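You operate a simulated robot arm through the tools that you are given. There is no shell and no other tool.

You are at the controls of a simulated robot arm. One attempt, no reset.

TASK
Put things in order on the top of the parts bench. At the end: the orange clip box from the top of the parts bench stands on top of the blue lens; the teal pad is on the white plate; the yellow filter stands on top of the white order card; the green grease pump is in the green bin (tub); whatever was shut is shut again. Leave all else as you found it, and nothing knocked over.

It is judged by the outcome, as a careful person would: the job done as asked, and still so three seconds after it is handed in. It fails if anything else is knocked over, pushed out of place, dropped, spilled or broken.

THE ROBOT
A 6-joint arm with a two-finger parallel gripper, fixed in place. Base frame: the origin is at the foot of the arm, x ahead of it, y to its left, z up; the work surface is at about z = 0.8. Readings come in m, rad, newtons and seconds.
With the tool pointing down near the work surface it reaches from about 0.34 to 0.76 m from the base axis. Its first joint turns from -1.152 to 1.152 rad. Payload 2.45 kg.
The TCP is the grasp point between the finger pads, 0.024 m short of the fingertips. In the tool frame z runs along the fingers and y along their closing line. Largest opening 0.068 m; finger width 0.017, thickness 0.01; the body of the gripper, 0.04 by 0.07 m, starts 0.041 m behind the TCP.
Orientation is that of the tool frame in the base frame, as a unit quaternion [w, x, y, z]. With the fingers straight down and closing along the base's y, the tool's x points along the base's -x, its y along +y and its z along -z.

THE INTERFACE
- The arm moves only by the tool drive_tool. Its argument "series" is a list that holds one entry, the list of rows, each a list of 7 numbers: the shift along the tool's x, y, z in units of 500 mm (1.0 is 500 mm), then the turn, a rotation vector about the tool's x, y, z in units of 60 degrees (1.0 is 60 degrees), then the opening, from 0 (shut) to 1 (fully open). In form: [[[dx, dy, dz, rx, ry, rz, hand], ...]]. A call has 1 to 20 rows; each row is the pose to reach, as a shift and turn from the pose commanded when the call began, along the tool's axes at that moment. A call with a number of a shift or a turn outside -1 to 1 is refused whole. Rows are played at 5 a second. More than 0.05 m and 0.15 rad between two rows, or a gripper value outside its range, and nothing of the call is played. A pose out of reach is approached as far as the arm can. The call stops where the force on the tool passes 40 N (or 10 N more than at its start, if that is more) or the arm is blocked; 0.2 s more then pass. Each finger travels about 0.108 m/s and halts on what it meets, pressing with about 41 N; the grip force reading is that of the motor and also rises with nothing between the fingers. The clock runs only during rows and for 0.2 s after the last one: add rows that repeat a pose to give the fingers time. It gives the time, the measured TCP pose, the force on the tool (base axes), the opening and the grip force at its end, in the units of the frame above (readings bear some noise), with the torque about the TCP (base axes, N m) and any sound that the robot's microphone picked up, and new pictures: "views" is both (left out), scene, wrist or none.
- Cameras (640 x 400 px; columns grow to the right, rows downward): "scene" is fixed at [0.1555, 0.4187, 1.4428]; the picture's right is [-0.82, -0.57, 0.00], its down [-0.43, 0.62, -0.66] and it looks along [0.38, -0.54, -0.75] (base axes); focal length 216 px, centre (320, 200). "wrist" rides on the gripper at [0.084, 0.011, -0.075] in the tool frame; the picture's right is [-0.13, 0.99, 0.00], its down [-0.60, -0.08, -0.79] and it looks along [-0.79, -0.10, 0.61] (tool axes); focal length 251 px, centre (320, 200). There is no depth. A picture from a camera that has moved, and an enlarged one, comes with that camera's place and axes in the base frame and with its lens.
- inspect(camera, box): a new picture of the part [left, top, right, bottom] of that camera's present view, enlarged. It takes no simulated time.
- sign_off(): hands the job in; it is judged then, once.

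Nothing tells you positions but the pictures and the camera data. Unless the task says otherwise, let go and move clear before handing in.

The tools are called as a command line: name --argument value ..., lists and objects as JSON in quotes. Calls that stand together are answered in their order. drive_tool: Moves the arm, as the interface text tells. Its arguments: {"type":"object","properties":{"series":{"type":"array","items":{"type":"array","items":{"type":"array","items":{"type":"number"}}}},"views":{"type":"string","enum":["both","scene","wrist","none"]}},"required":["series"]} The other tools are called the same way: inspect (camera, box) takes an enlarged picture of a part of a camera's view; sign_off () hands the job in.

At the start:

```text
clock: 0.0
eef_pos: [0.4618, -0.0503, 1.1247]
tcp_rot: [0.001, 0.0, 1.0, 0.0]
wrist_force: [-0.6, 0.6, -0.4]
moment: [-0.01, 0.01, 0.0]
width: 0.068
grasp_force: 0.0
```

scene: 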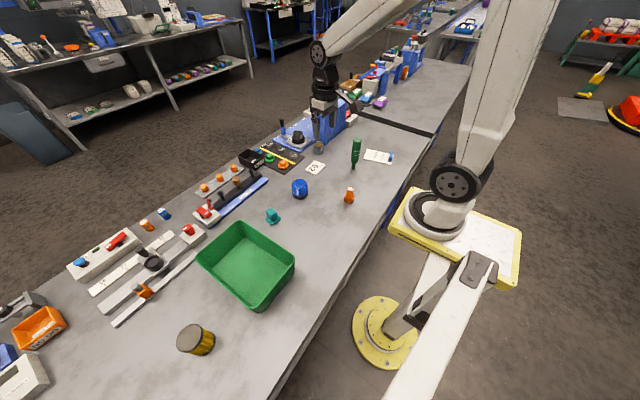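
wrist: 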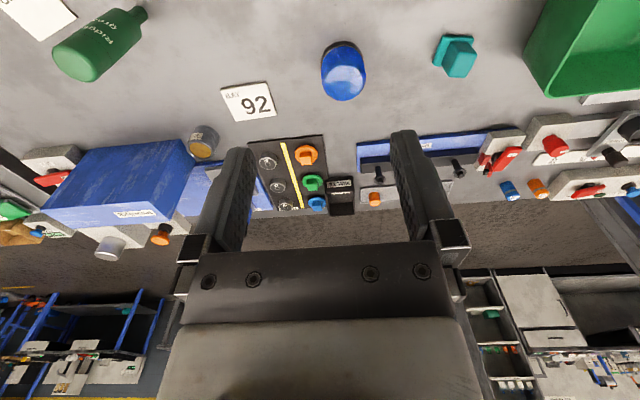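

I see a bench with a green tub, a blue object, a teal object, a small orange object, a green bottle-like item, white cards and a yellow cylinder. I'll look closer before moving.

inspect --camera "scene" --box '[240, 80, 440, 205]'

inspect --camera "scene" --box '[120, 170, 360, 320]'

inspect --camera "scene" --box '[0, 200, 240, 400]'

inspect --camera "wrist" --box '[0, 0, 320, 200]'

inspect --camera "wrist" --box '[320, 0, 640, 200]'

```text
3.20 times, centred on (340, 142) of scene
camera zoom: at [0.1555, 0.4187, 1.4428], right [-0.82, -0.57, 0.0], down [-0.43, 0.62, -0.66], along [0.38, -0.54, -0.75], focal length 692 px, centre (256, 384)
```

zoom: 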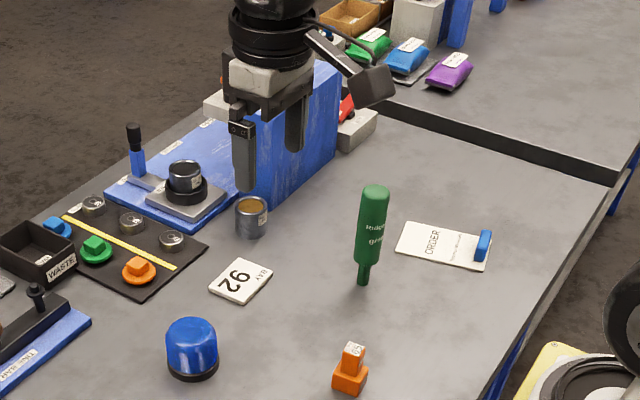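

```text
2.67 times, centred on (240, 245) of scene
camera zoom: at [0.1555, 0.4187, 1.4428], right [-0.82, -0.57, 0.0], down [-0.43, 0.62, -0.66], along [0.38, -0.54, -0.75], focal length 577 px, centre (533, 80)
```

zoom: 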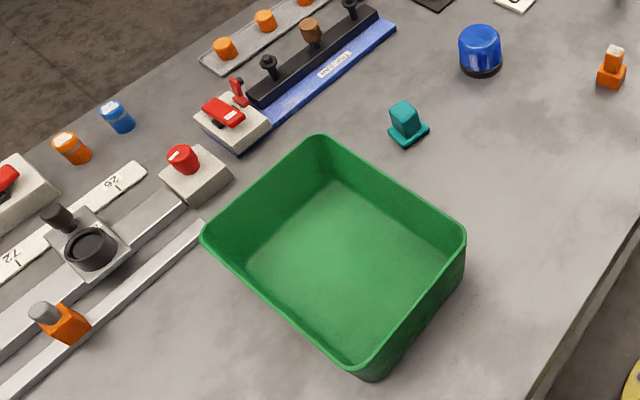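

```text
2.00 times, centred on (120, 300) of scene
camera zoom: at [0.1555, 0.4187, 1.4428], right [-0.82, -0.57, 0.0], down [-0.43, 0.62, -0.66], along [0.38, -0.54, -0.75], focal length 433 px, centre (720, 0)
```

zoom: 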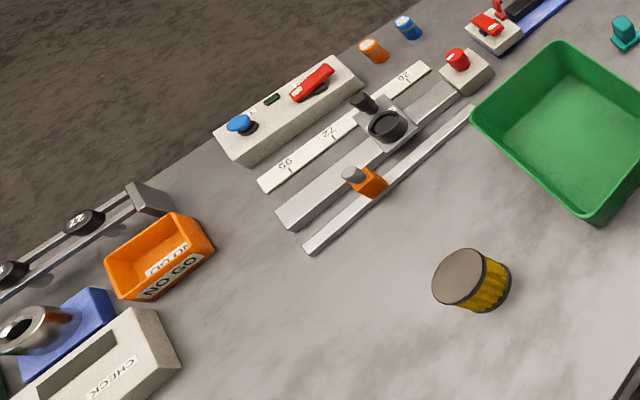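

```text
2.00 times, centred on (160, 100) of wrist
camera zoom: at [0.3782, -0.0403, 1.1988], right [0.13, 0.99, 0.0], down [0.6, -0.08, 0.79], along [0.79, -0.1, -0.61], focal length 503 px, centre (640, 400)
```

zoom: 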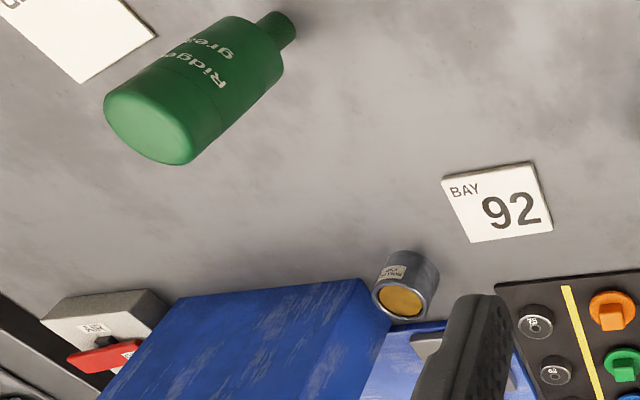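

```text
2.00 times, centred on (480, 100) of wrist
camera zoom: at [0.3782, -0.0403, 1.1988], right [0.13, 0.99, 0.0], down [0.6, -0.08, 0.79], along [0.79, -0.1, -0.61], focal length 503 px, centre (0, 400)
```

zoom: 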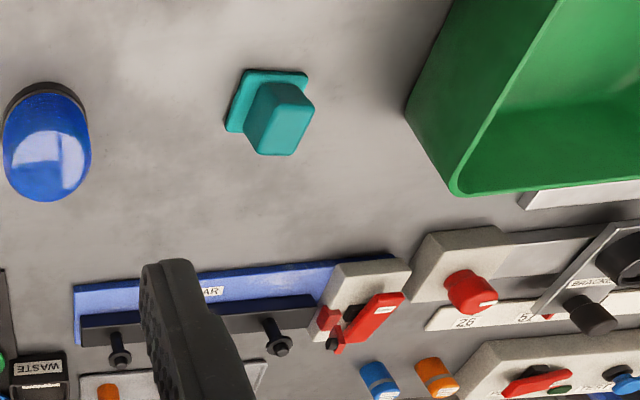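

The items seem to be: blue lens near (0.57,-0.03), teal pad near (0.56,0.13), BAY 92 plate near (0.61,-0.19), green grease pump standing on its nozzle near (0.46,-0.29), order card near (0.41,-0.43), orange clip box near (0.38,-0.11) and yellow filter near (0.46,0.53). I'll zoom in further to check their shapes.

inspect --camera "scene" --box '[330, 180, 370, 205]'

inspect --camera "scene" --box '[280, 170, 320, 205]'

inspect --camera "scene" --box '[335, 130, 405, 175]'

inspect --camera "scene" --box '[165, 310, 230, 365]'

inspect --camera "scene" --box '[255, 195, 295, 230]'

inspect --camera "scene" --box '[290, 150, 340, 185]'

inspect --camera "wrist" --box '[300, 20, 500, 120]'

```text
16.00 times, centred on (350, 192) of scene
camera zoom: at [0.1555, 0.4187, 1.4428], right [-0.82, -0.57, 0.0], down [-0.43, 0.62, -0.66], along [0.38, -0.54, -0.75], focal length 3461 px, centre (-160, 320)
```

zoom: 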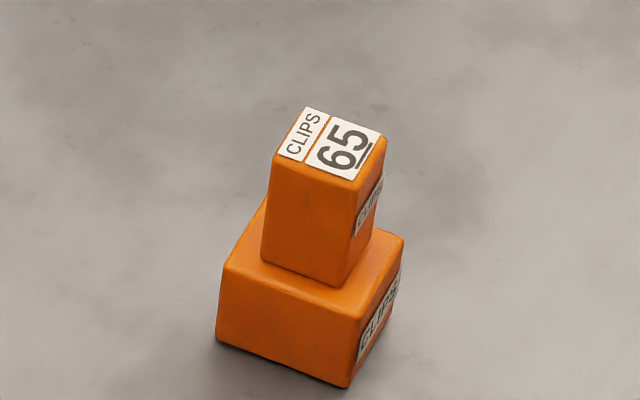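

```text
11.43 times, centred on (300, 188) of scene
camera zoom: at [0.1555, 0.4187, 1.4428], right [-0.82, -0.57, 0.0], down [-0.43, 0.62, -0.66], along [0.38, -0.54, -0.75], focal length 2472 px, centre (549, 343)
```

zoom: 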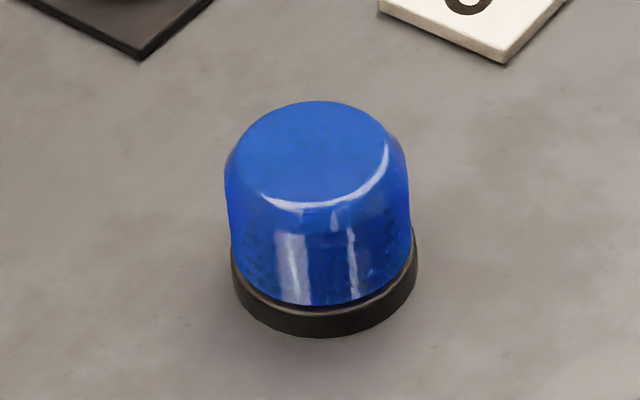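

```text
8.89 times, centred on (370, 152) of scene
camera zoom: at [0.1555, 0.4187, 1.4428], right [-0.82, -0.57, 0.0], down [-0.43, 0.62, -0.66], along [0.38, -0.54, -0.75], focal length 1923 px, centre (-124, 622)
```

zoom: 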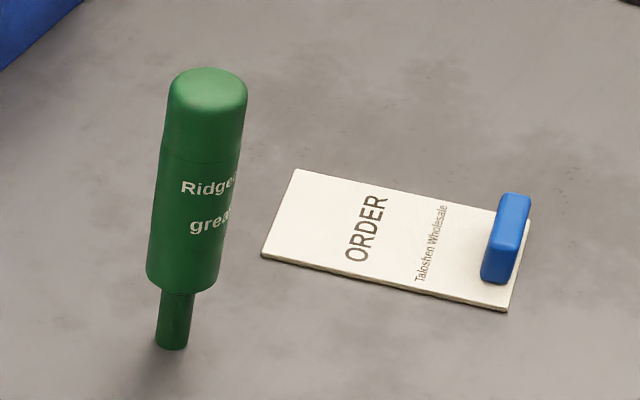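

```text
7.27 times, centred on (198, 338) of scene
camera zoom: at [0.1555, 0.4187, 1.4428], right [-0.82, -0.57, 0.0], down [-0.43, 0.62, -0.66], along [0.38, -0.54, -0.75], focal length 1573 px, centre (1211, -800)
```

zoom: 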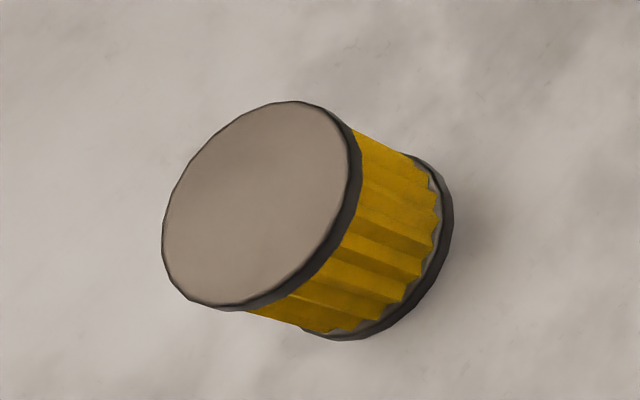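

```text
11.43 times, centred on (275, 212) of scene
camera zoom: at [0.1555, 0.4187, 1.4428], right [-0.82, -0.57, 0.0], down [-0.43, 0.62, -0.66], along [0.38, -0.54, -0.75], focal length 2472 px, centre (834, 57)
```

zoom: 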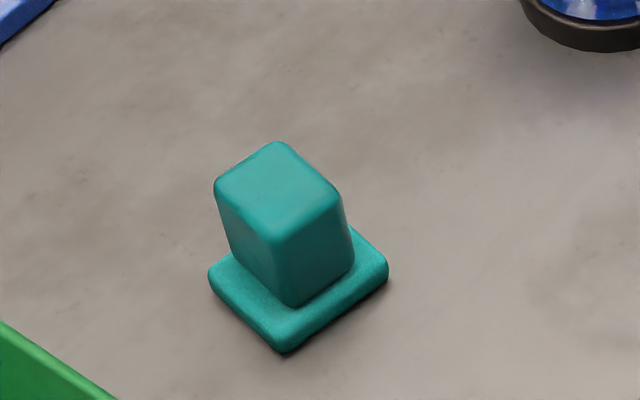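

```text
11.43 times, centred on (315, 168) of scene
camera zoom: at [0.1555, 0.4187, 1.4428], right [-0.82, -0.57, 0.0], down [-0.43, 0.62, -0.66], along [0.38, -0.54, -0.75], focal length 2472 px, centre (377, 571)
```

zoom: 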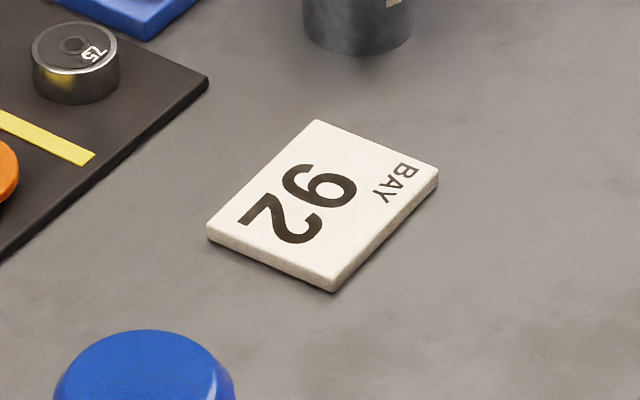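

```text
3.20 times, centred on (400, 70) of wrist
camera zoom: at [0.3782, -0.0403, 1.1988], right [0.13, 0.99, 0.0], down [0.6, -0.08, 0.79], along [0.79, -0.1, -0.61], focal length 805 px, centre (64, 616)
```

zoom: 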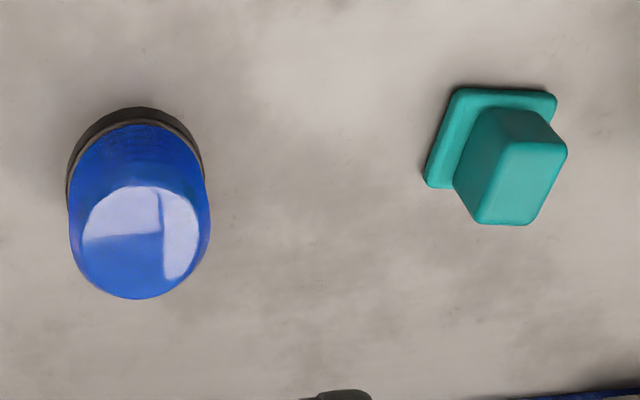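

Everything checks out: the clip box is a post on a block yawed about 8°, the lens has a flat top, the teal pad is a block on a base, and the pump stands upside down on its nozzle. I start by moving above the clip box at about (0.384, -0.111) to check alignment with the wrist camera.

drive_tool --series '[[[0.026, -0.02, 0.05, 0, 0, -0.022, 1], [0.052, -0.04, 0.1, 0, 0, -0.044, 1], [0.078, -0.06, 0.155, 0, 0, -0.066, 1], [0.104, -0.08, 0.207, 0, 0, -0.089, 1], [0.13, -0.1, 0.26, 0, 0, -0.111, 1], [0.1564, -0.1214, 0.31, 0, 0, -0.133, 1], [0.1564, -0.1214, 0.31, 0, 0, -0.133, 1]]]'

```text
clock: 1.6
eef_pos: [0.3826, -0.1125, 0.9682]
tcp_rot: [0.001, -0.069, 0.998, 0.0]
wrist_force: [0.8, 0.0, -0.1]
moment: [0.01, -0.02, -0.01]
width: 0.068
grasp_force: 0.1
camera wrist: at [0.2995, -0.1133, 1.0429], right [-0.01, 1.0, 0.0], down [0.61, 0.01, 0.79], along [0.79, 0.01, -0.61], focal length 251 px, centre (320, 200)
```

scene: 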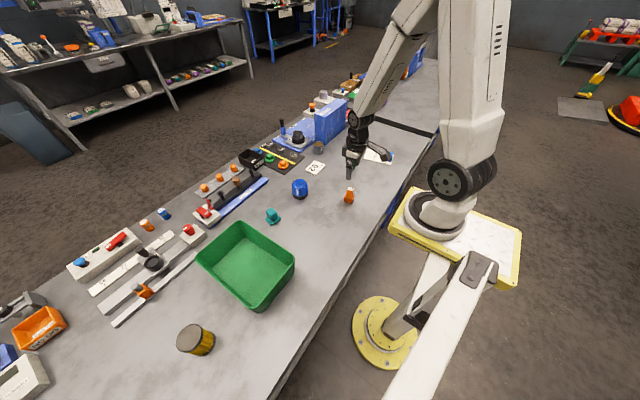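
wrist: 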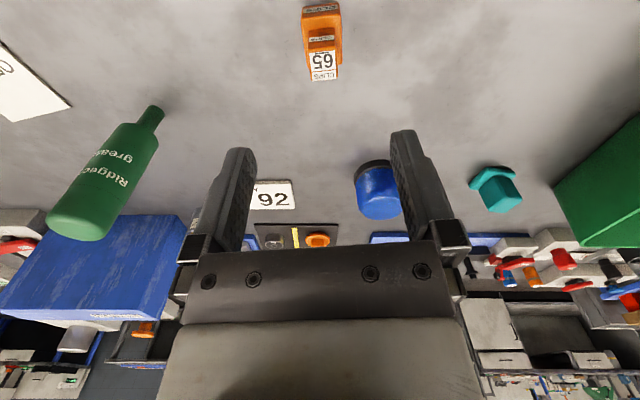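

The gripper hovers over the clip box; I zoom in with the wrist camera to refine its centre and yaw.

inspect --camera "wrist" --box '[280, 0, 370, 90]'

inspect --camera "wrist" --box '[340, 140, 420, 230]'

```text
4.44 times, centred on (325, 45) of wrist
camera zoom: at [0.2995, -0.1133, 1.0429], right [-0.01, 1.0, 0.0], down [0.61, 0.01, 0.79], along [0.79, 0.01, -0.61], focal length 1118 px, centre (298, 889)
```

zoom: 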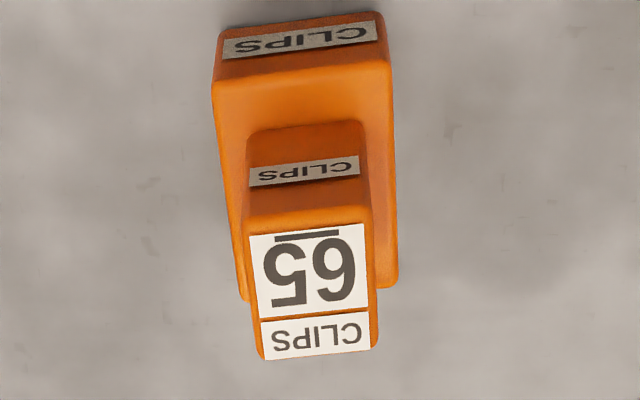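

```text
4.44 times, centred on (380, 185) of wrist
camera zoom: at [0.2995, -0.1133, 1.0429], right [-0.01, 1.0, 0.0], down [0.61, 0.01, 0.79], along [0.79, 0.01, -0.61], focal length 1118 px, centre (53, 267)
```

zoom: 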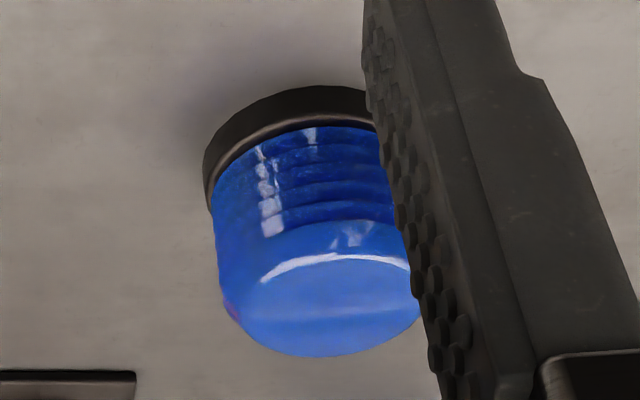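

The clip-box post centre is about (0.381, -0.110), top z≈0.863, and its block top is about 0.825. I descend so the tips stay just above the block, then close on the post.

drive_tool --series '[[[0.001, 0.001, 0.06, 0, 0, 0.0, 1], [0.002, 0.002, 0.12, 0, 0, 0.0, 1], [0.0032, 0.0033, 0.18, 0, 0, 0.01, 1], [0.0032, 0.0033, 0.215, 0, 0, 0.01, 1], [0.0032, 0.0033, 0.232, 0, 0, 0.01, 1], [0.0032, 0.0033, 0.232, 0, 0, 0.01, 1], [0.0032, 0.0033, 0.232, 0, 0, 0.01, 0], [0.0032, 0.0033, 0.232, 0, 0, 0.01, 0], [0.0032, 0.0033, 0.232, 0, 0, 0.01, 0]]]'

```text
clock: 3.6
eef_pos: [0.3813, -0.1103, 0.8522]
tcp_rot: [0.001, -0.064, 0.998, 0.0]
wrist_force: [-0.4, -0.9, 0.5]
moment: [0.0, -0.01, 0.0]
width: 0.0192
grasp_force: 37.0
camera wrist: at [0.297, -0.111, 0.9278], right [0.0, 1.0, 0.0], down [0.61, 0.0, 0.79], along [0.79, 0.0, -0.61], focal length 251 px, centre (320, 200)
```

scene: 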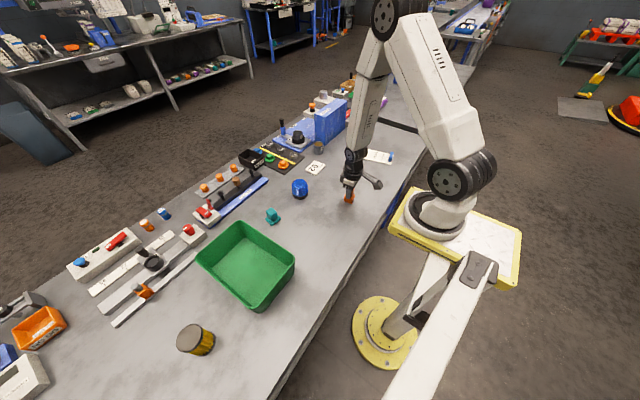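
wrist: 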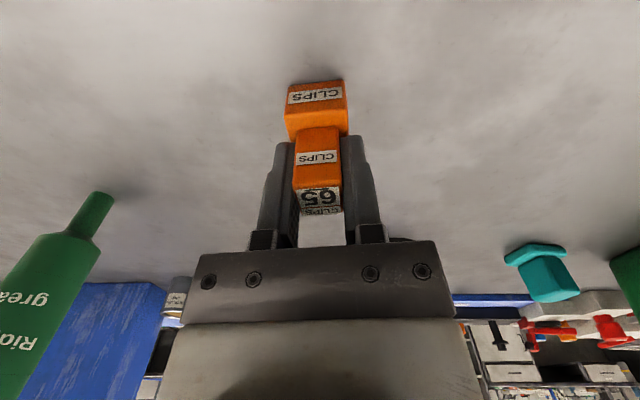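

The clip box is gripped at a width of 0.0192. I lift it and move to a viewpoint beside the lens so I can refine the lens's position.

drive_tool --series '[[[0, 0, -0.03, 0, 0, 0, 0], [0, 0, -0.1, 0, 0, 0, 0], [0, 0, -0.18, 0, 0, 0, 0], [0, 0, -0.26, 0, 0, 0, 0], [0, 0, -0.3, 0, 0, 0, 0], [-0.08, -0.01, -0.3, 0, 0, 0, 0], [-0.16, -0.02, -0.3, 0, 0, 0, 0], [-0.238, -0.031, -0.3, 0, 0, 0, 0], [-0.238, -0.031, -0.3, 0, 0, 0, 0]]]'

```text
clock: 5.6
eef_pos: [0.5035, -0.1098, 1.0046]
tcp_rot: [0.001, -0.064, 0.998, 0.0]
wrist_force: [0.1, -0.4, -0.4]
moment: [0.02, 0.01, 0.01]
width: 0.0
grasp_force: 23.6
camera wrist: at [0.4184, -0.1107, 1.0784], right [0.0, 1.0, 0.0], down [0.61, 0.0, 0.79], along [0.79, 0.0, -0.61], focal length 251 px, centre (320, 200)
```

scene: 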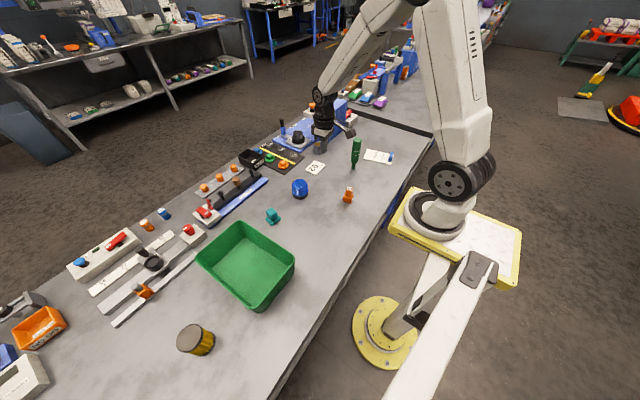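
wrist: 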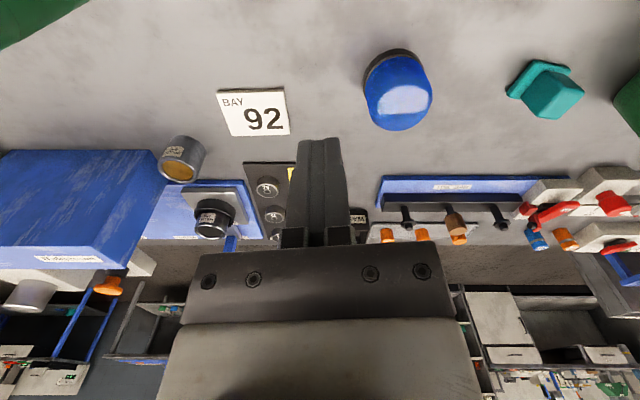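

The grip slipped: the fingers closed to 0 and the clip box stayed on the bench, apparently still upright. I inspect it.

inspect --camera "scene" --box '[330, 180, 370, 205]'

inspect --camera "wrist" --box '[340, 30, 450, 150]'

inspect --camera "wrist" --box '[480, 40, 600, 140]'

inspect --camera "wrist" --box '[200, 70, 310, 150]'

```text
16.00 times, centred on (350, 192) of scene
camera zoom: at [0.1555, 0.4187, 1.4428], right [-0.82, -0.57, 0.0], down [-0.43, 0.62, -0.66], along [0.38, -0.54, -0.75], focal length 3461 px, centre (-160, 320)
```

zoom: 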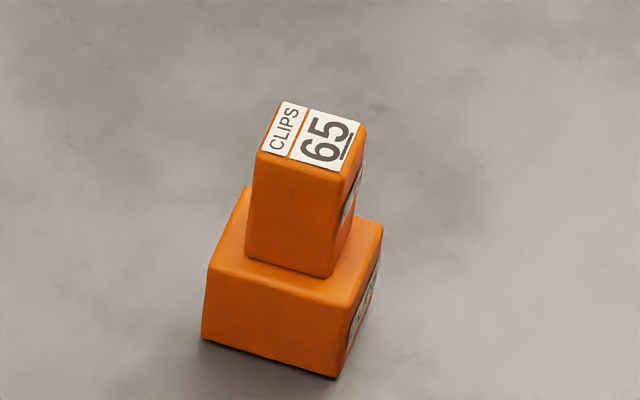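

```text
3.33 times, centred on (395, 90) of wrist
camera zoom: at [0.4184, -0.1107, 1.0784], right [0.0, 1.0, 0.0], down [0.61, 0.0, 0.79], along [0.79, 0.0, -0.61], focal length 838 px, centre (70, 567)
```

zoom: 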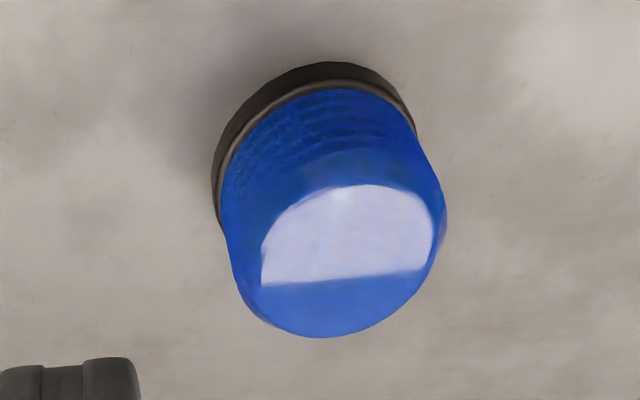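

```text
4.00 times, centred on (540, 90) of wrist
camera zoom: at [0.4184, -0.1107, 1.0784], right [0.0, 1.0, 0.0], down [0.61, 0.0, 0.79], along [0.79, 0.0, -0.61], focal length 1006 px, centre (-560, 640)
```

zoom: 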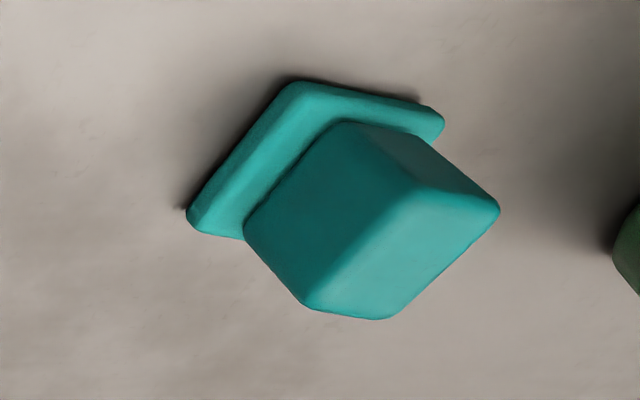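

```text
5.00 times, centred on (255, 110) of wrist
camera zoom: at [0.4184, -0.1107, 1.0784], right [0.0, 1.0, 0.0], down [0.61, 0.0, 0.79], along [0.79, 0.0, -0.61], focal length 1257 px, centre (645, 650)
```

zoom: 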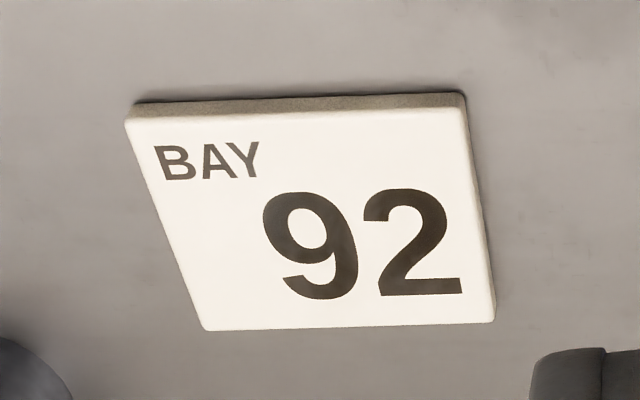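

The clip box is still upright, shifted only a few millimetres. I open and go back above it to re-measure before a slower, firmer grasp.

drive_tool --series '[[[0.078, 0.01, 0.0, 0, 0, 0, 1], [0.156, 0.02, 0.0, 0, 0, 0, 1], [0.232, 0.03, 0.0, 0, 0, 0, 1], [0.232, 0.03, 0.052, 0, 0, -0.02, 1], [0.232, 0.03, 0.08, 0, 0, -0.03, 1], [0.232, 0.03, 0.08, 0, 0, -0.03, 1]]]' --views "wrist"

inspect --camera "wrist" --box '[280, 0, 370, 90]'

```text
clock: 7.0
eef_pos: [0.385, -0.1099, 0.9627]
tcp_rot: [0.001, -0.08, 0.997, 0.001]
wrist_force: [1.1, -0.4, 0.2]
moment: [0.01, 0.01, 0.0]
width: 0.068
grasp_force: 0.0
camera wrist: at [0.3008, -0.1132, 1.0375], right [-0.03, 1.0, 0.0], down [0.61, 0.02, 0.79], along [0.79, 0.03, -0.61], focal length 251 px, centre (320, 200)
```

wrist: 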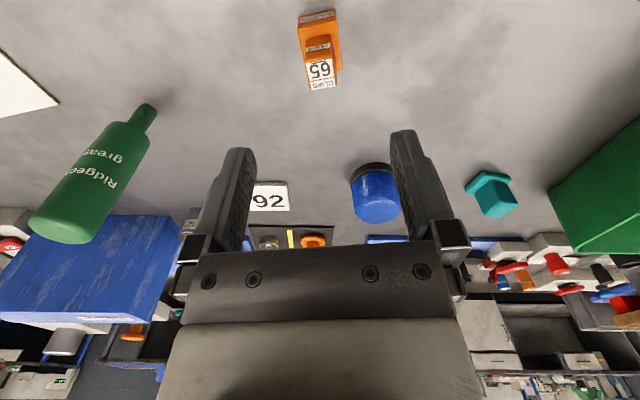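

```text
4.44 times, centred on (325, 45) of wrist
camera zoom: at [0.3008, -0.1132, 1.0375], right [-0.03, 1.0, 0.0], down [0.61, 0.02, 0.79], along [0.79, 0.03, -0.61], focal length 1118 px, centre (298, 889)
```

zoom: 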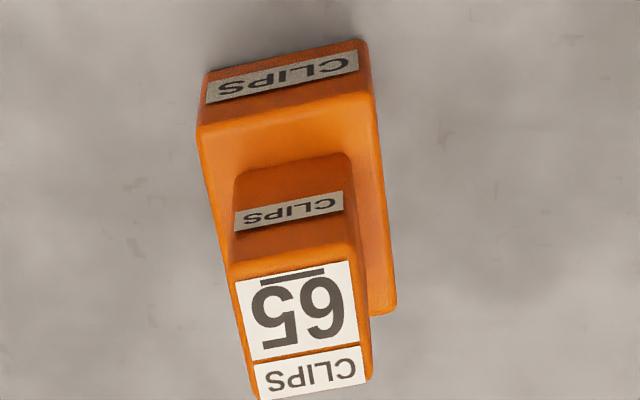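

The box is now centred at about (0.3854, -0.110) with yaw about 12°. I align, grasp the post again, and test with a tiny slow lift to read the weight.

drive_tool --series '[[[0, 0, 0.06, 0, 0, -0.02, 1], [0, 0, 0.12, 0, 0, -0.047, 1], [0, 0, 0.18, 0, 0, -0.047, 1], [0, 0, 0.21, 0, 0, -0.047, 1], [0, 0, 0.222, 0, 0, -0.047, 1], [0, 0, 0.222, 0, 0, -0.047, 1], [0, 0, 0.222, 0, 0, -0.047, 0], [0, 0, 0.222, 0, 0, -0.047, 0], [0, 0, 0.222, 0, 0, -0.047, 0], [0, 0, 0.222, 0, 0, -0.047, 0], [0, 0, 0.218, 0, 0, -0.047, 0], [0, 0, 0.214, 0, 0, -0.047, 0], [0, 0, 0.21, 0, 0, -0.047, 0], [0, 0, 0.21, 0, 0, -0.047, 0], [0, 0, 0.21, 0, 0, -0.047, 0]]]' --views "wrist"

inspect --camera "wrist" --box '[240, 50, 400, 250]'

inspect --camera "scene" --box '[330, 170, 380, 205]'

```text
clock: 10.2
eef_pos: [0.3851, -0.1111, 0.857]
tcp_rot: [0.0, -0.105, 0.994, 0.0]
wrist_force: [0.3, 0.1, -0.6]
moment: [0.01, -0.01, 0.02]
width: 0.0291
grasp_force: 41.2
camera wrist: at [0.3011, -0.1178, 0.9325], right [-0.08, 1.0, 0.0], down [0.61, 0.05, 0.79], along [0.79, 0.06, -0.61], focal length 251 px, centre (320, 200)
```

wrist: 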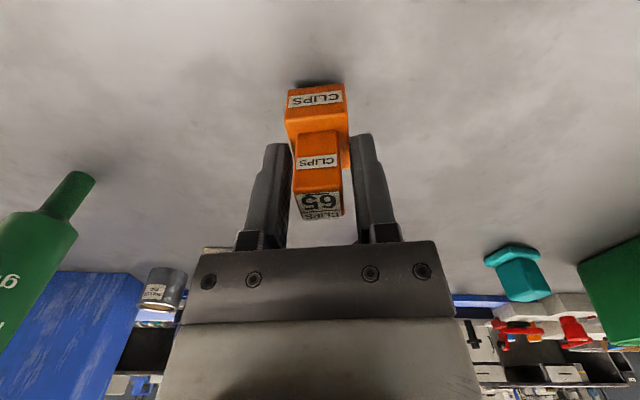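

```text
2.00 times, centred on (320, 150) of wrist
camera zoom: at [0.3011, -0.1178, 0.9325], right [-0.08, 1.0, 0.0], down [0.61, 0.05, 0.79], along [0.79, 0.06, -0.61], focal length 503 px, centre (320, 300)
```

zoom: 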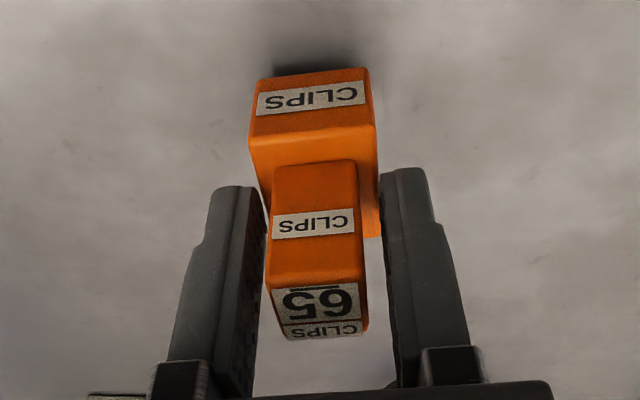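

```text
11.43 times, centred on (355, 188) of scene
camera zoom: at [0.1555, 0.4187, 1.4428], right [-0.82, -0.57, 0.0], down [-0.43, 0.62, -0.66], along [0.38, -0.54, -0.75], focal length 2472 px, centre (-80, 343)
```

zoom: 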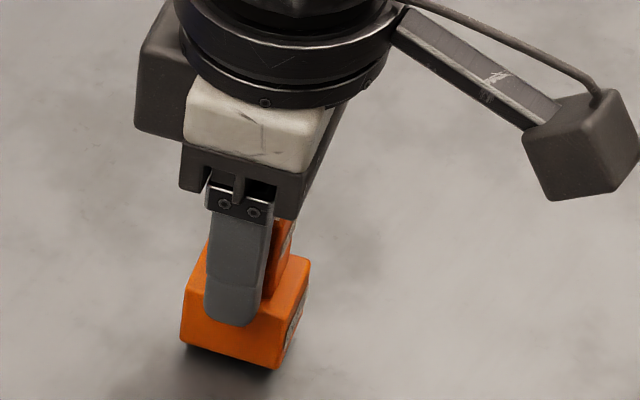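

The fingertips caught the top edge of the base block (width 0.029) instead of the post, so that hold is marginal. I set it back down, open, and take a full grip on the base block, then lift slowly.

drive_tool --series '[[[0, 0, 0.006, 0, 0, 0, 0], [0, 0, 0.012, 0, 0, 0, 0], [0, 0, 0.013, 0, 0, 0, 0.6], [0, 0, 0.013, 0, 0, 0, 1], [0, 0, 0.013, 0, 0, 0, 1], [0, 0, 0.03, 0, 0, 0, 1], [0, 0, 0.045, 0, 0, 0, 1], [0, 0, 0.05, 0, 0, 0, 1], [0, 0, 0.05, 0, 0, 0, 1], [0, 0, 0.05, 0, 0, 0, 0], [0, 0, 0.05, 0, 0, 0, 0], [0, 0, 0.05, 0, 0, 0, 0], [0, 0, 0.05, 0, 0, 0, 0]]]' --views "both"

inspect --camera "wrist" --box '[240, 50, 400, 250]'

inspect --camera "scene" --box '[330, 170, 380, 205]'

```text
clock: 13.0
eef_pos: [0.3854, -0.1099, 0.8327]
tcp_rot: [0.0, -0.104, 0.995, 0.001]
wrist_force: [-0.5, 0.0, 0.8]
moment: [0.01, 0.0, -0.04]
width: 0.0291
grasp_force: 41.6
camera wrist: at [0.3009, -0.1177, 0.9078], right [-0.08, 1.0, 0.0], down [0.61, 0.05, 0.79], along [0.79, 0.06, -0.61], focal length 251 px, centre (320, 200)
```

scene: 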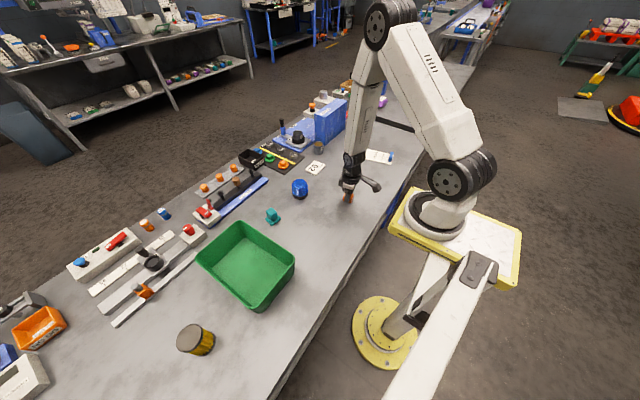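
wrist: 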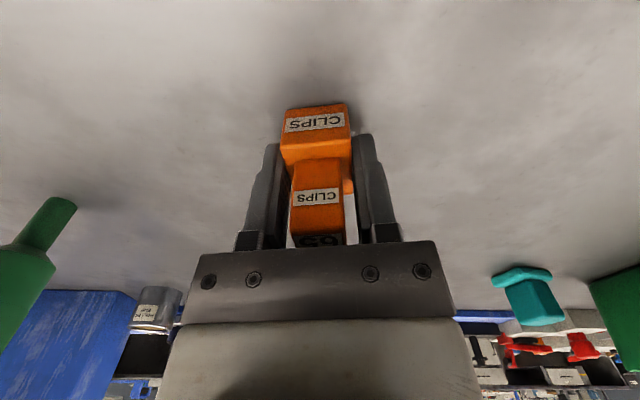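

```text
2.00 times, centred on (320, 150) of wrist
camera zoom: at [0.3009, -0.1177, 0.9078], right [-0.08, 1.0, 0.0], down [0.61, 0.05, 0.79], along [0.79, 0.06, -0.61], focal length 503 px, centre (320, 300)
```

zoom: 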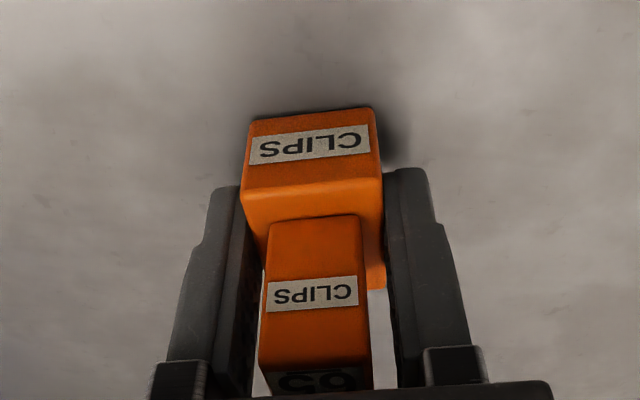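

```text
11.43 times, centred on (355, 188) of scene
camera zoom: at [0.1555, 0.4187, 1.4428], right [-0.82, -0.57, 0.0], down [-0.43, 0.62, -0.66], along [0.38, -0.54, -0.75], focal length 2472 px, centre (-80, 343)
```

zoom: 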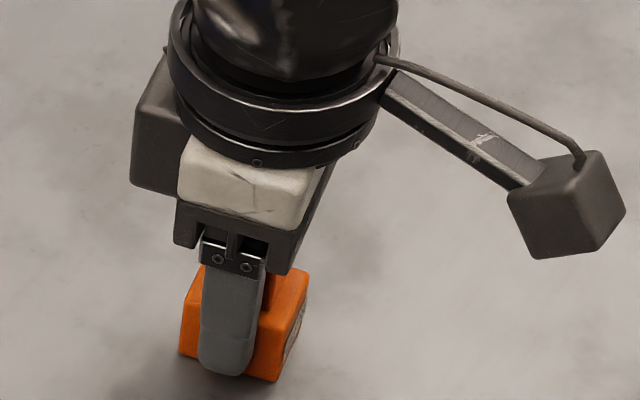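

Now the base block is gripped firmly across its 0.029 width. I lift slowly by about 5 cm and check that it comes along.

drive_tool --series '[[[0, 0, -0.006, 0, 0, 0, 0], [0, 0, -0.014, 0, 0, 0, 0], [0, 0, -0.024, 0, 0, 0, 0], [0, 0, -0.036, 0, 0, 0, 0], [0, 0, -0.05, 0, 0, 0, 0], [0, 0, -0.066, 0, 0, 0, 0], [0, 0, -0.084, 0, 0, 0, 0], [0, 0, -0.1, 0, 0, 0, 0], [0, 0, -0.1, 0, 0, 0, 0]]]' --views "both"

inspect --camera "scene" --box '[330, 160, 380, 205]'

```text
clock: 15.0
eef_pos: [0.3854, -0.1101, 0.8825]
tcp_rot: [0.0, -0.104, 0.995, 0.0]
wrist_force: [-0.5, 0.1, -1.2]
moment: [-0.01, -0.04, 0.01]
width: 0.029
grasp_force: 40.5
camera wrist: at [0.301, -0.1172, 0.9577], right [-0.08, 1.0, 0.0], down [0.61, 0.05, 0.79], along [0.79, 0.06, -0.61], focal length 251 px, centre (320, 200)
```

scene: 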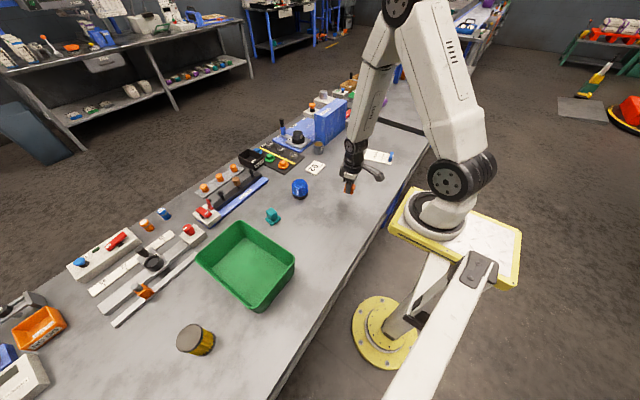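
wrist: 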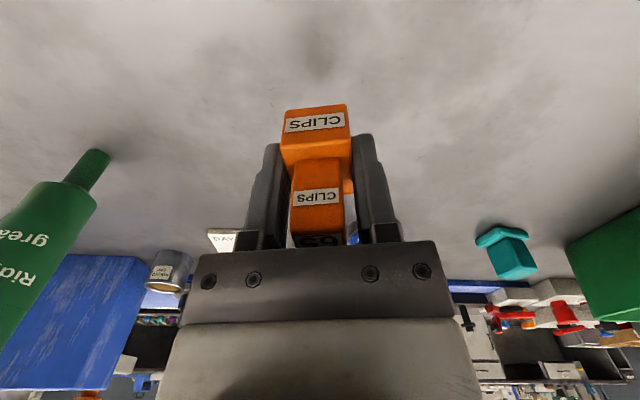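

```text
8.89 times, centred on (355, 182) of scene
camera zoom: at [0.1555, 0.4187, 1.4428], right [-0.82, -0.57, 0.0], down [-0.43, 0.62, -0.66], along [0.38, -0.54, -0.75], focal length 1923 px, centre (9, 356)
```

zoom: 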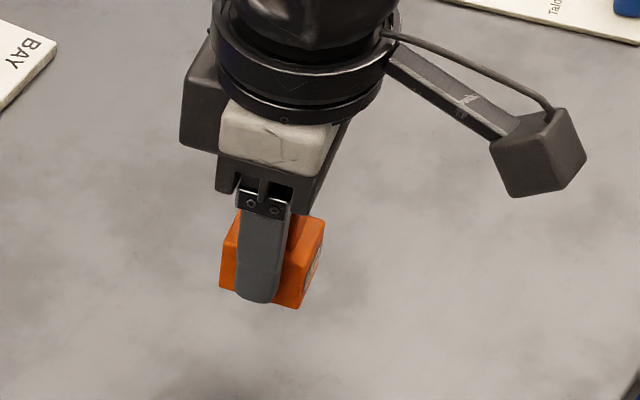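

The box is held (about 1 N of weight). I lift further and carry it over the lens centre at about (0.5655, -0.029).

drive_tool --series '[[[0, 0, -0.04, 0, 0, 0, 0], [0, 0, -0.09, 0, 0, 0, 0], [0, 0, -0.14, 0, 0, 0, 0], [0, 0, -0.175, 0, 0, 0, 0], [-0.03, 0.0065, -0.175, 0, 0, 0, 0], [-0.08, 0.0173, -0.175, 0, 0, 0, 0], [-0.135, 0.0292, -0.175, 0, 0, 0, 0], [-0.19, 0.0411, -0.175, 0, 0, 0, 0], [-0.245, 0.053, -0.175, 0, 0, 0, 0], [-0.3, 0.065, -0.175, 0, 0, 0, 0], [-0.35, 0.0758, -0.175, 0, 0, 0, 0], [-0.3866, 0.0837, -0.175, 0, 0, 0, 0], [-0.3866, 0.0837, -0.175, 0, 0, 0, 0], [-0.3866, 0.0837, -0.175, 0, 0, 0, 0]]]' --views "both"

inspect --camera "scene" --box '[270, 140, 340, 205]'

inspect --camera "wrist" --box '[220, 0, 420, 250]'

```text
clock: 18.0
eef_pos: [0.566, -0.0302, 0.9694]
tcp_rot: [0.001, -0.105, 0.995, 0.001]
wrist_force: [0.2, -0.2, -1.1]
moment: [-0.03, -0.01, 0.02]
width: 0.0293
grasp_force: 41.2
camera wrist: at [0.4814, -0.0361, 1.045], right [-0.08, 1.0, 0.0], down [0.61, 0.05, 0.79], along [0.79, 0.06, -0.61], focal length 251 px, centre (320, 200)
```

scene: 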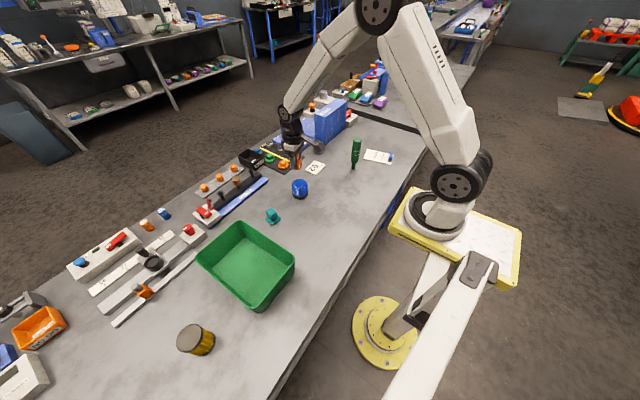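
wrist: 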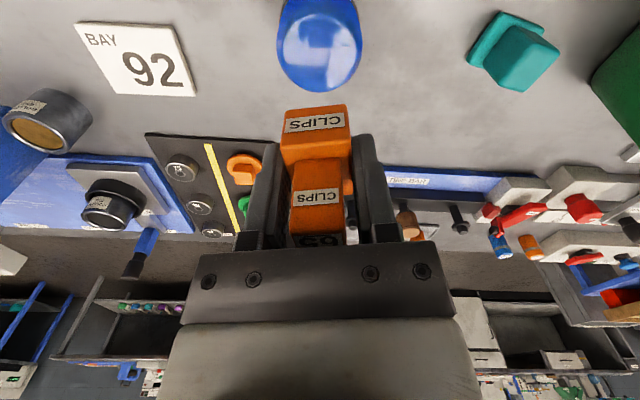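

```text
6.15 times, centred on (305, 172) of scene
camera zoom: at [0.1555, 0.4187, 1.4428], right [-0.82, -0.57, 0.0], down [-0.43, 0.62, -0.66], along [0.38, -0.54, -0.75], focal length 1331 px, centre (412, 369)
```

zoom: 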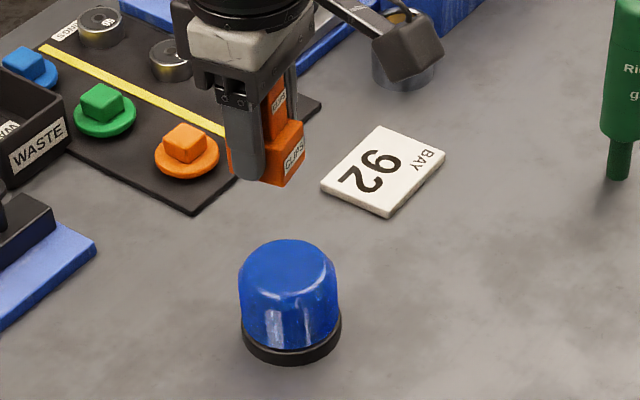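

```text
1.60 times, centred on (320, 125) of wrist
camera zoom: at [0.4814, -0.0361, 1.045], right [-0.08, 1.0, 0.0], down [0.61, 0.05, 0.79], along [0.79, 0.06, -0.61], focal length 402 px, centre (320, 320)
```

zoom: 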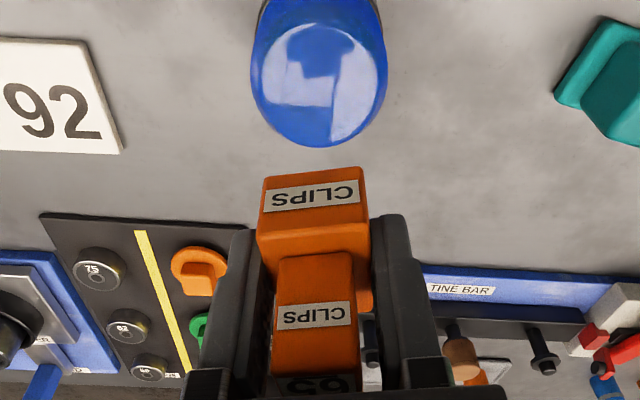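

The box hovers over the lens; my refined lens centre is (0.563, -0.029), so I nudge 3 mm back and descend to just above the lens top (about 0.857).

drive_tool --series '[[[0.0054, 0.0032, 0.02, 0, 0, 0, 0], [0.0054, 0.0032, 0.06, 0, 0, 0, 0], [0.0054, 0.0032, 0.1, 0, 0, 0, 0], [0.0054, 0.0032, 0.13, 0, 0, 0, 0], [0.0054, 0.0032, 0.142, 0, 0, 0, 0], [0.0054, 0.0032, 0.148, 0, 0, 0, 0], [0.0054, 0.0032, 0.148, 0, 0, 0, 0]]]' --views "both"

inspect --camera "scene" --box '[280, 155, 330, 205]'

inspect --camera "wrist" --box '[220, 50, 420, 250]'

```text
clock: 19.6
eef_pos: [0.5618, -0.028, 0.8962]
tcp_rot: [0.001, -0.104, 0.995, 0.0]
wrist_force: [0.7, 0.0, -1.6]
moment: [0.02, 0.02, 0.0]
width: 0.0292
grasp_force: 40.8
camera wrist: at [0.4784, -0.0354, 0.9713], right [-0.08, 1.0, 0.0], down [0.61, 0.05, 0.79], along [0.79, 0.06, -0.61], focal length 251 px, centre (320, 200)
```

scene: 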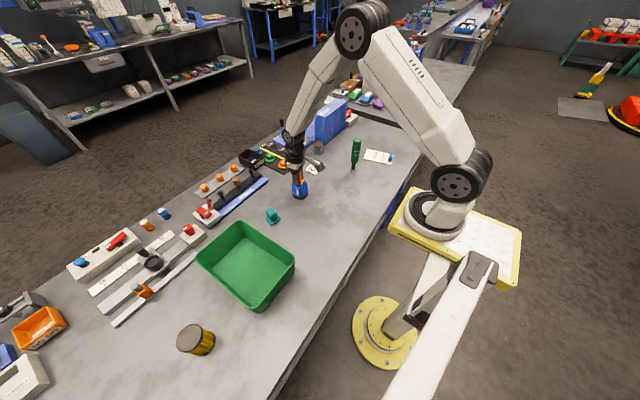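
wrist: 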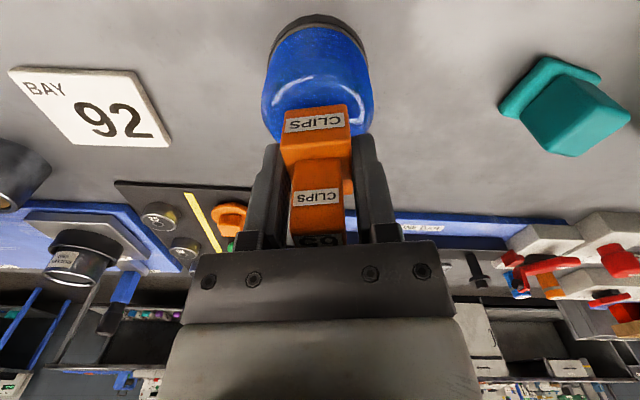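

```text
8.00 times, centred on (305, 180) of scene
camera zoom: at [0.1555, 0.4187, 1.4428], right [-0.82, -0.57, 0.0], down [-0.43, 0.62, -0.66], along [0.38, -0.54, -0.75], focal length 1730 px, centre (440, 360)
```

zoom: 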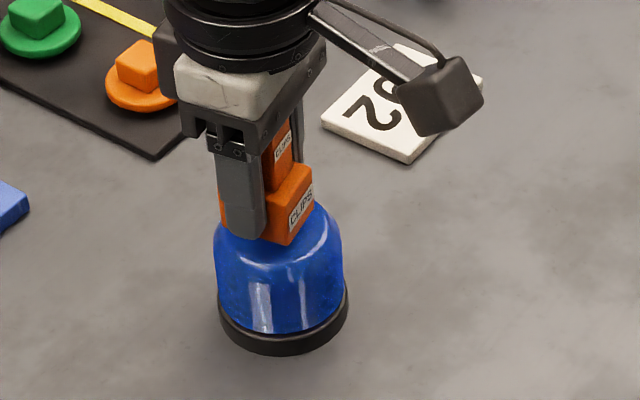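

```text
2.00 times, centred on (320, 150) of wrist
camera zoom: at [0.4784, -0.0354, 0.9713], right [-0.08, 1.0, 0.0], down [0.61, 0.05, 0.79], along [0.79, 0.06, -0.61], focal length 503 px, centre (320, 300)
```

zoom: 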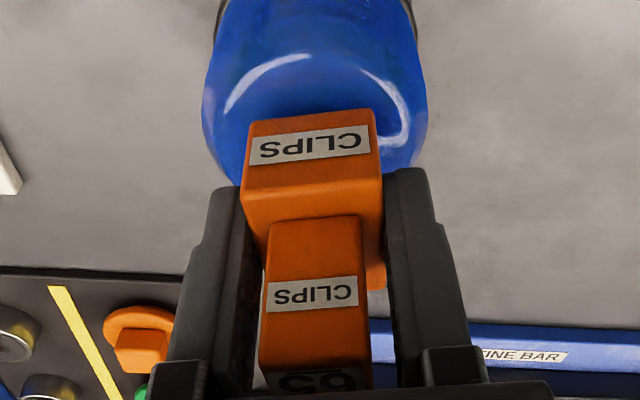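

The box is centred over the lens's flat top, a few millimetres above it. I lower it in small steps while watching force.

drive_tool --series '[[[0, 0, 0.004, 0, 0, 0, 0], [0, 0, 0.008, 0, 0, 0, 0], [0, 0, 0.008, 0, 0, 0, 0]]]' --views "none"

```text
clock: 20.4
eef_pos: [0.563, -0.0273, 0.8917]
tcp_rot: [0.001, -0.104, 0.995, 0.0]
wrist_force: [0.5, -0.1, -0.6]
moment: [0.0, 0.01, 0.0]
width: 0.0293
grasp_force: 40.7
```

drive_tool --series '[[[0, 0, 0.003, 0, 0, 0, 0], [0, 0, 0.006, 0, 0, 0, 0], [0, 0, 0.006, 0, 0, 0, 0]]]' --views "scene"

inspect --camera "scene" --box '[285, 165, 320, 200]'

```text
clock: 21.2
eef_pos: [0.5632, -0.0276, 0.8908]
tcp_rot: [0.001, -0.105, 0.995, 0.0]
wrist_force: [-5.3, -0.9, 18.7]
moment: [0.02, 0.32, 0.02]
width: 0.0292
grasp_force: 41.4
```

scene: 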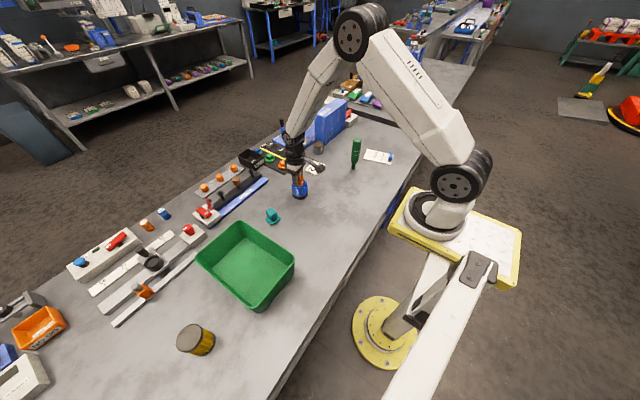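

```text
11.43 times, centred on (302, 182) of scene
camera zoom: at [0.155, 0.4187, 1.4428], right [-0.82, -0.57, 0.0], down [-0.43, 0.62, -0.66], along [0.38, -0.54, -0.75], focal length 2472 px, centre (520, 400)
```

zoom: 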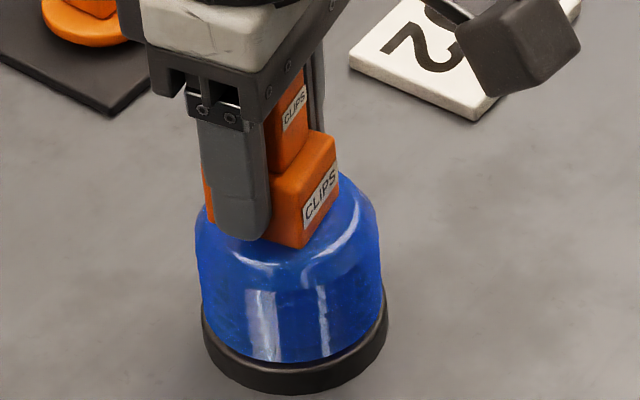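

Contact with the lens top shows 18.7 N upward. I ease up a little over a millimetre and release slowly.

drive_tool --series '[[[0, 0, -0.003, 0, 0, 0, 0], [0, 0, -0.003, 0, 0, 0, 0]]]' --views "none"

```text
clock: 21.8
eef_pos: [0.5625, -0.0275, 0.8922]
tcp_rot: [0.001, -0.105, 0.994, 0.0]
wrist_force: [1.2, 0.8, 2.1]
moment: [0.01, -0.06, 0.03]
width: 0.029
grasp_force: 41.1
```

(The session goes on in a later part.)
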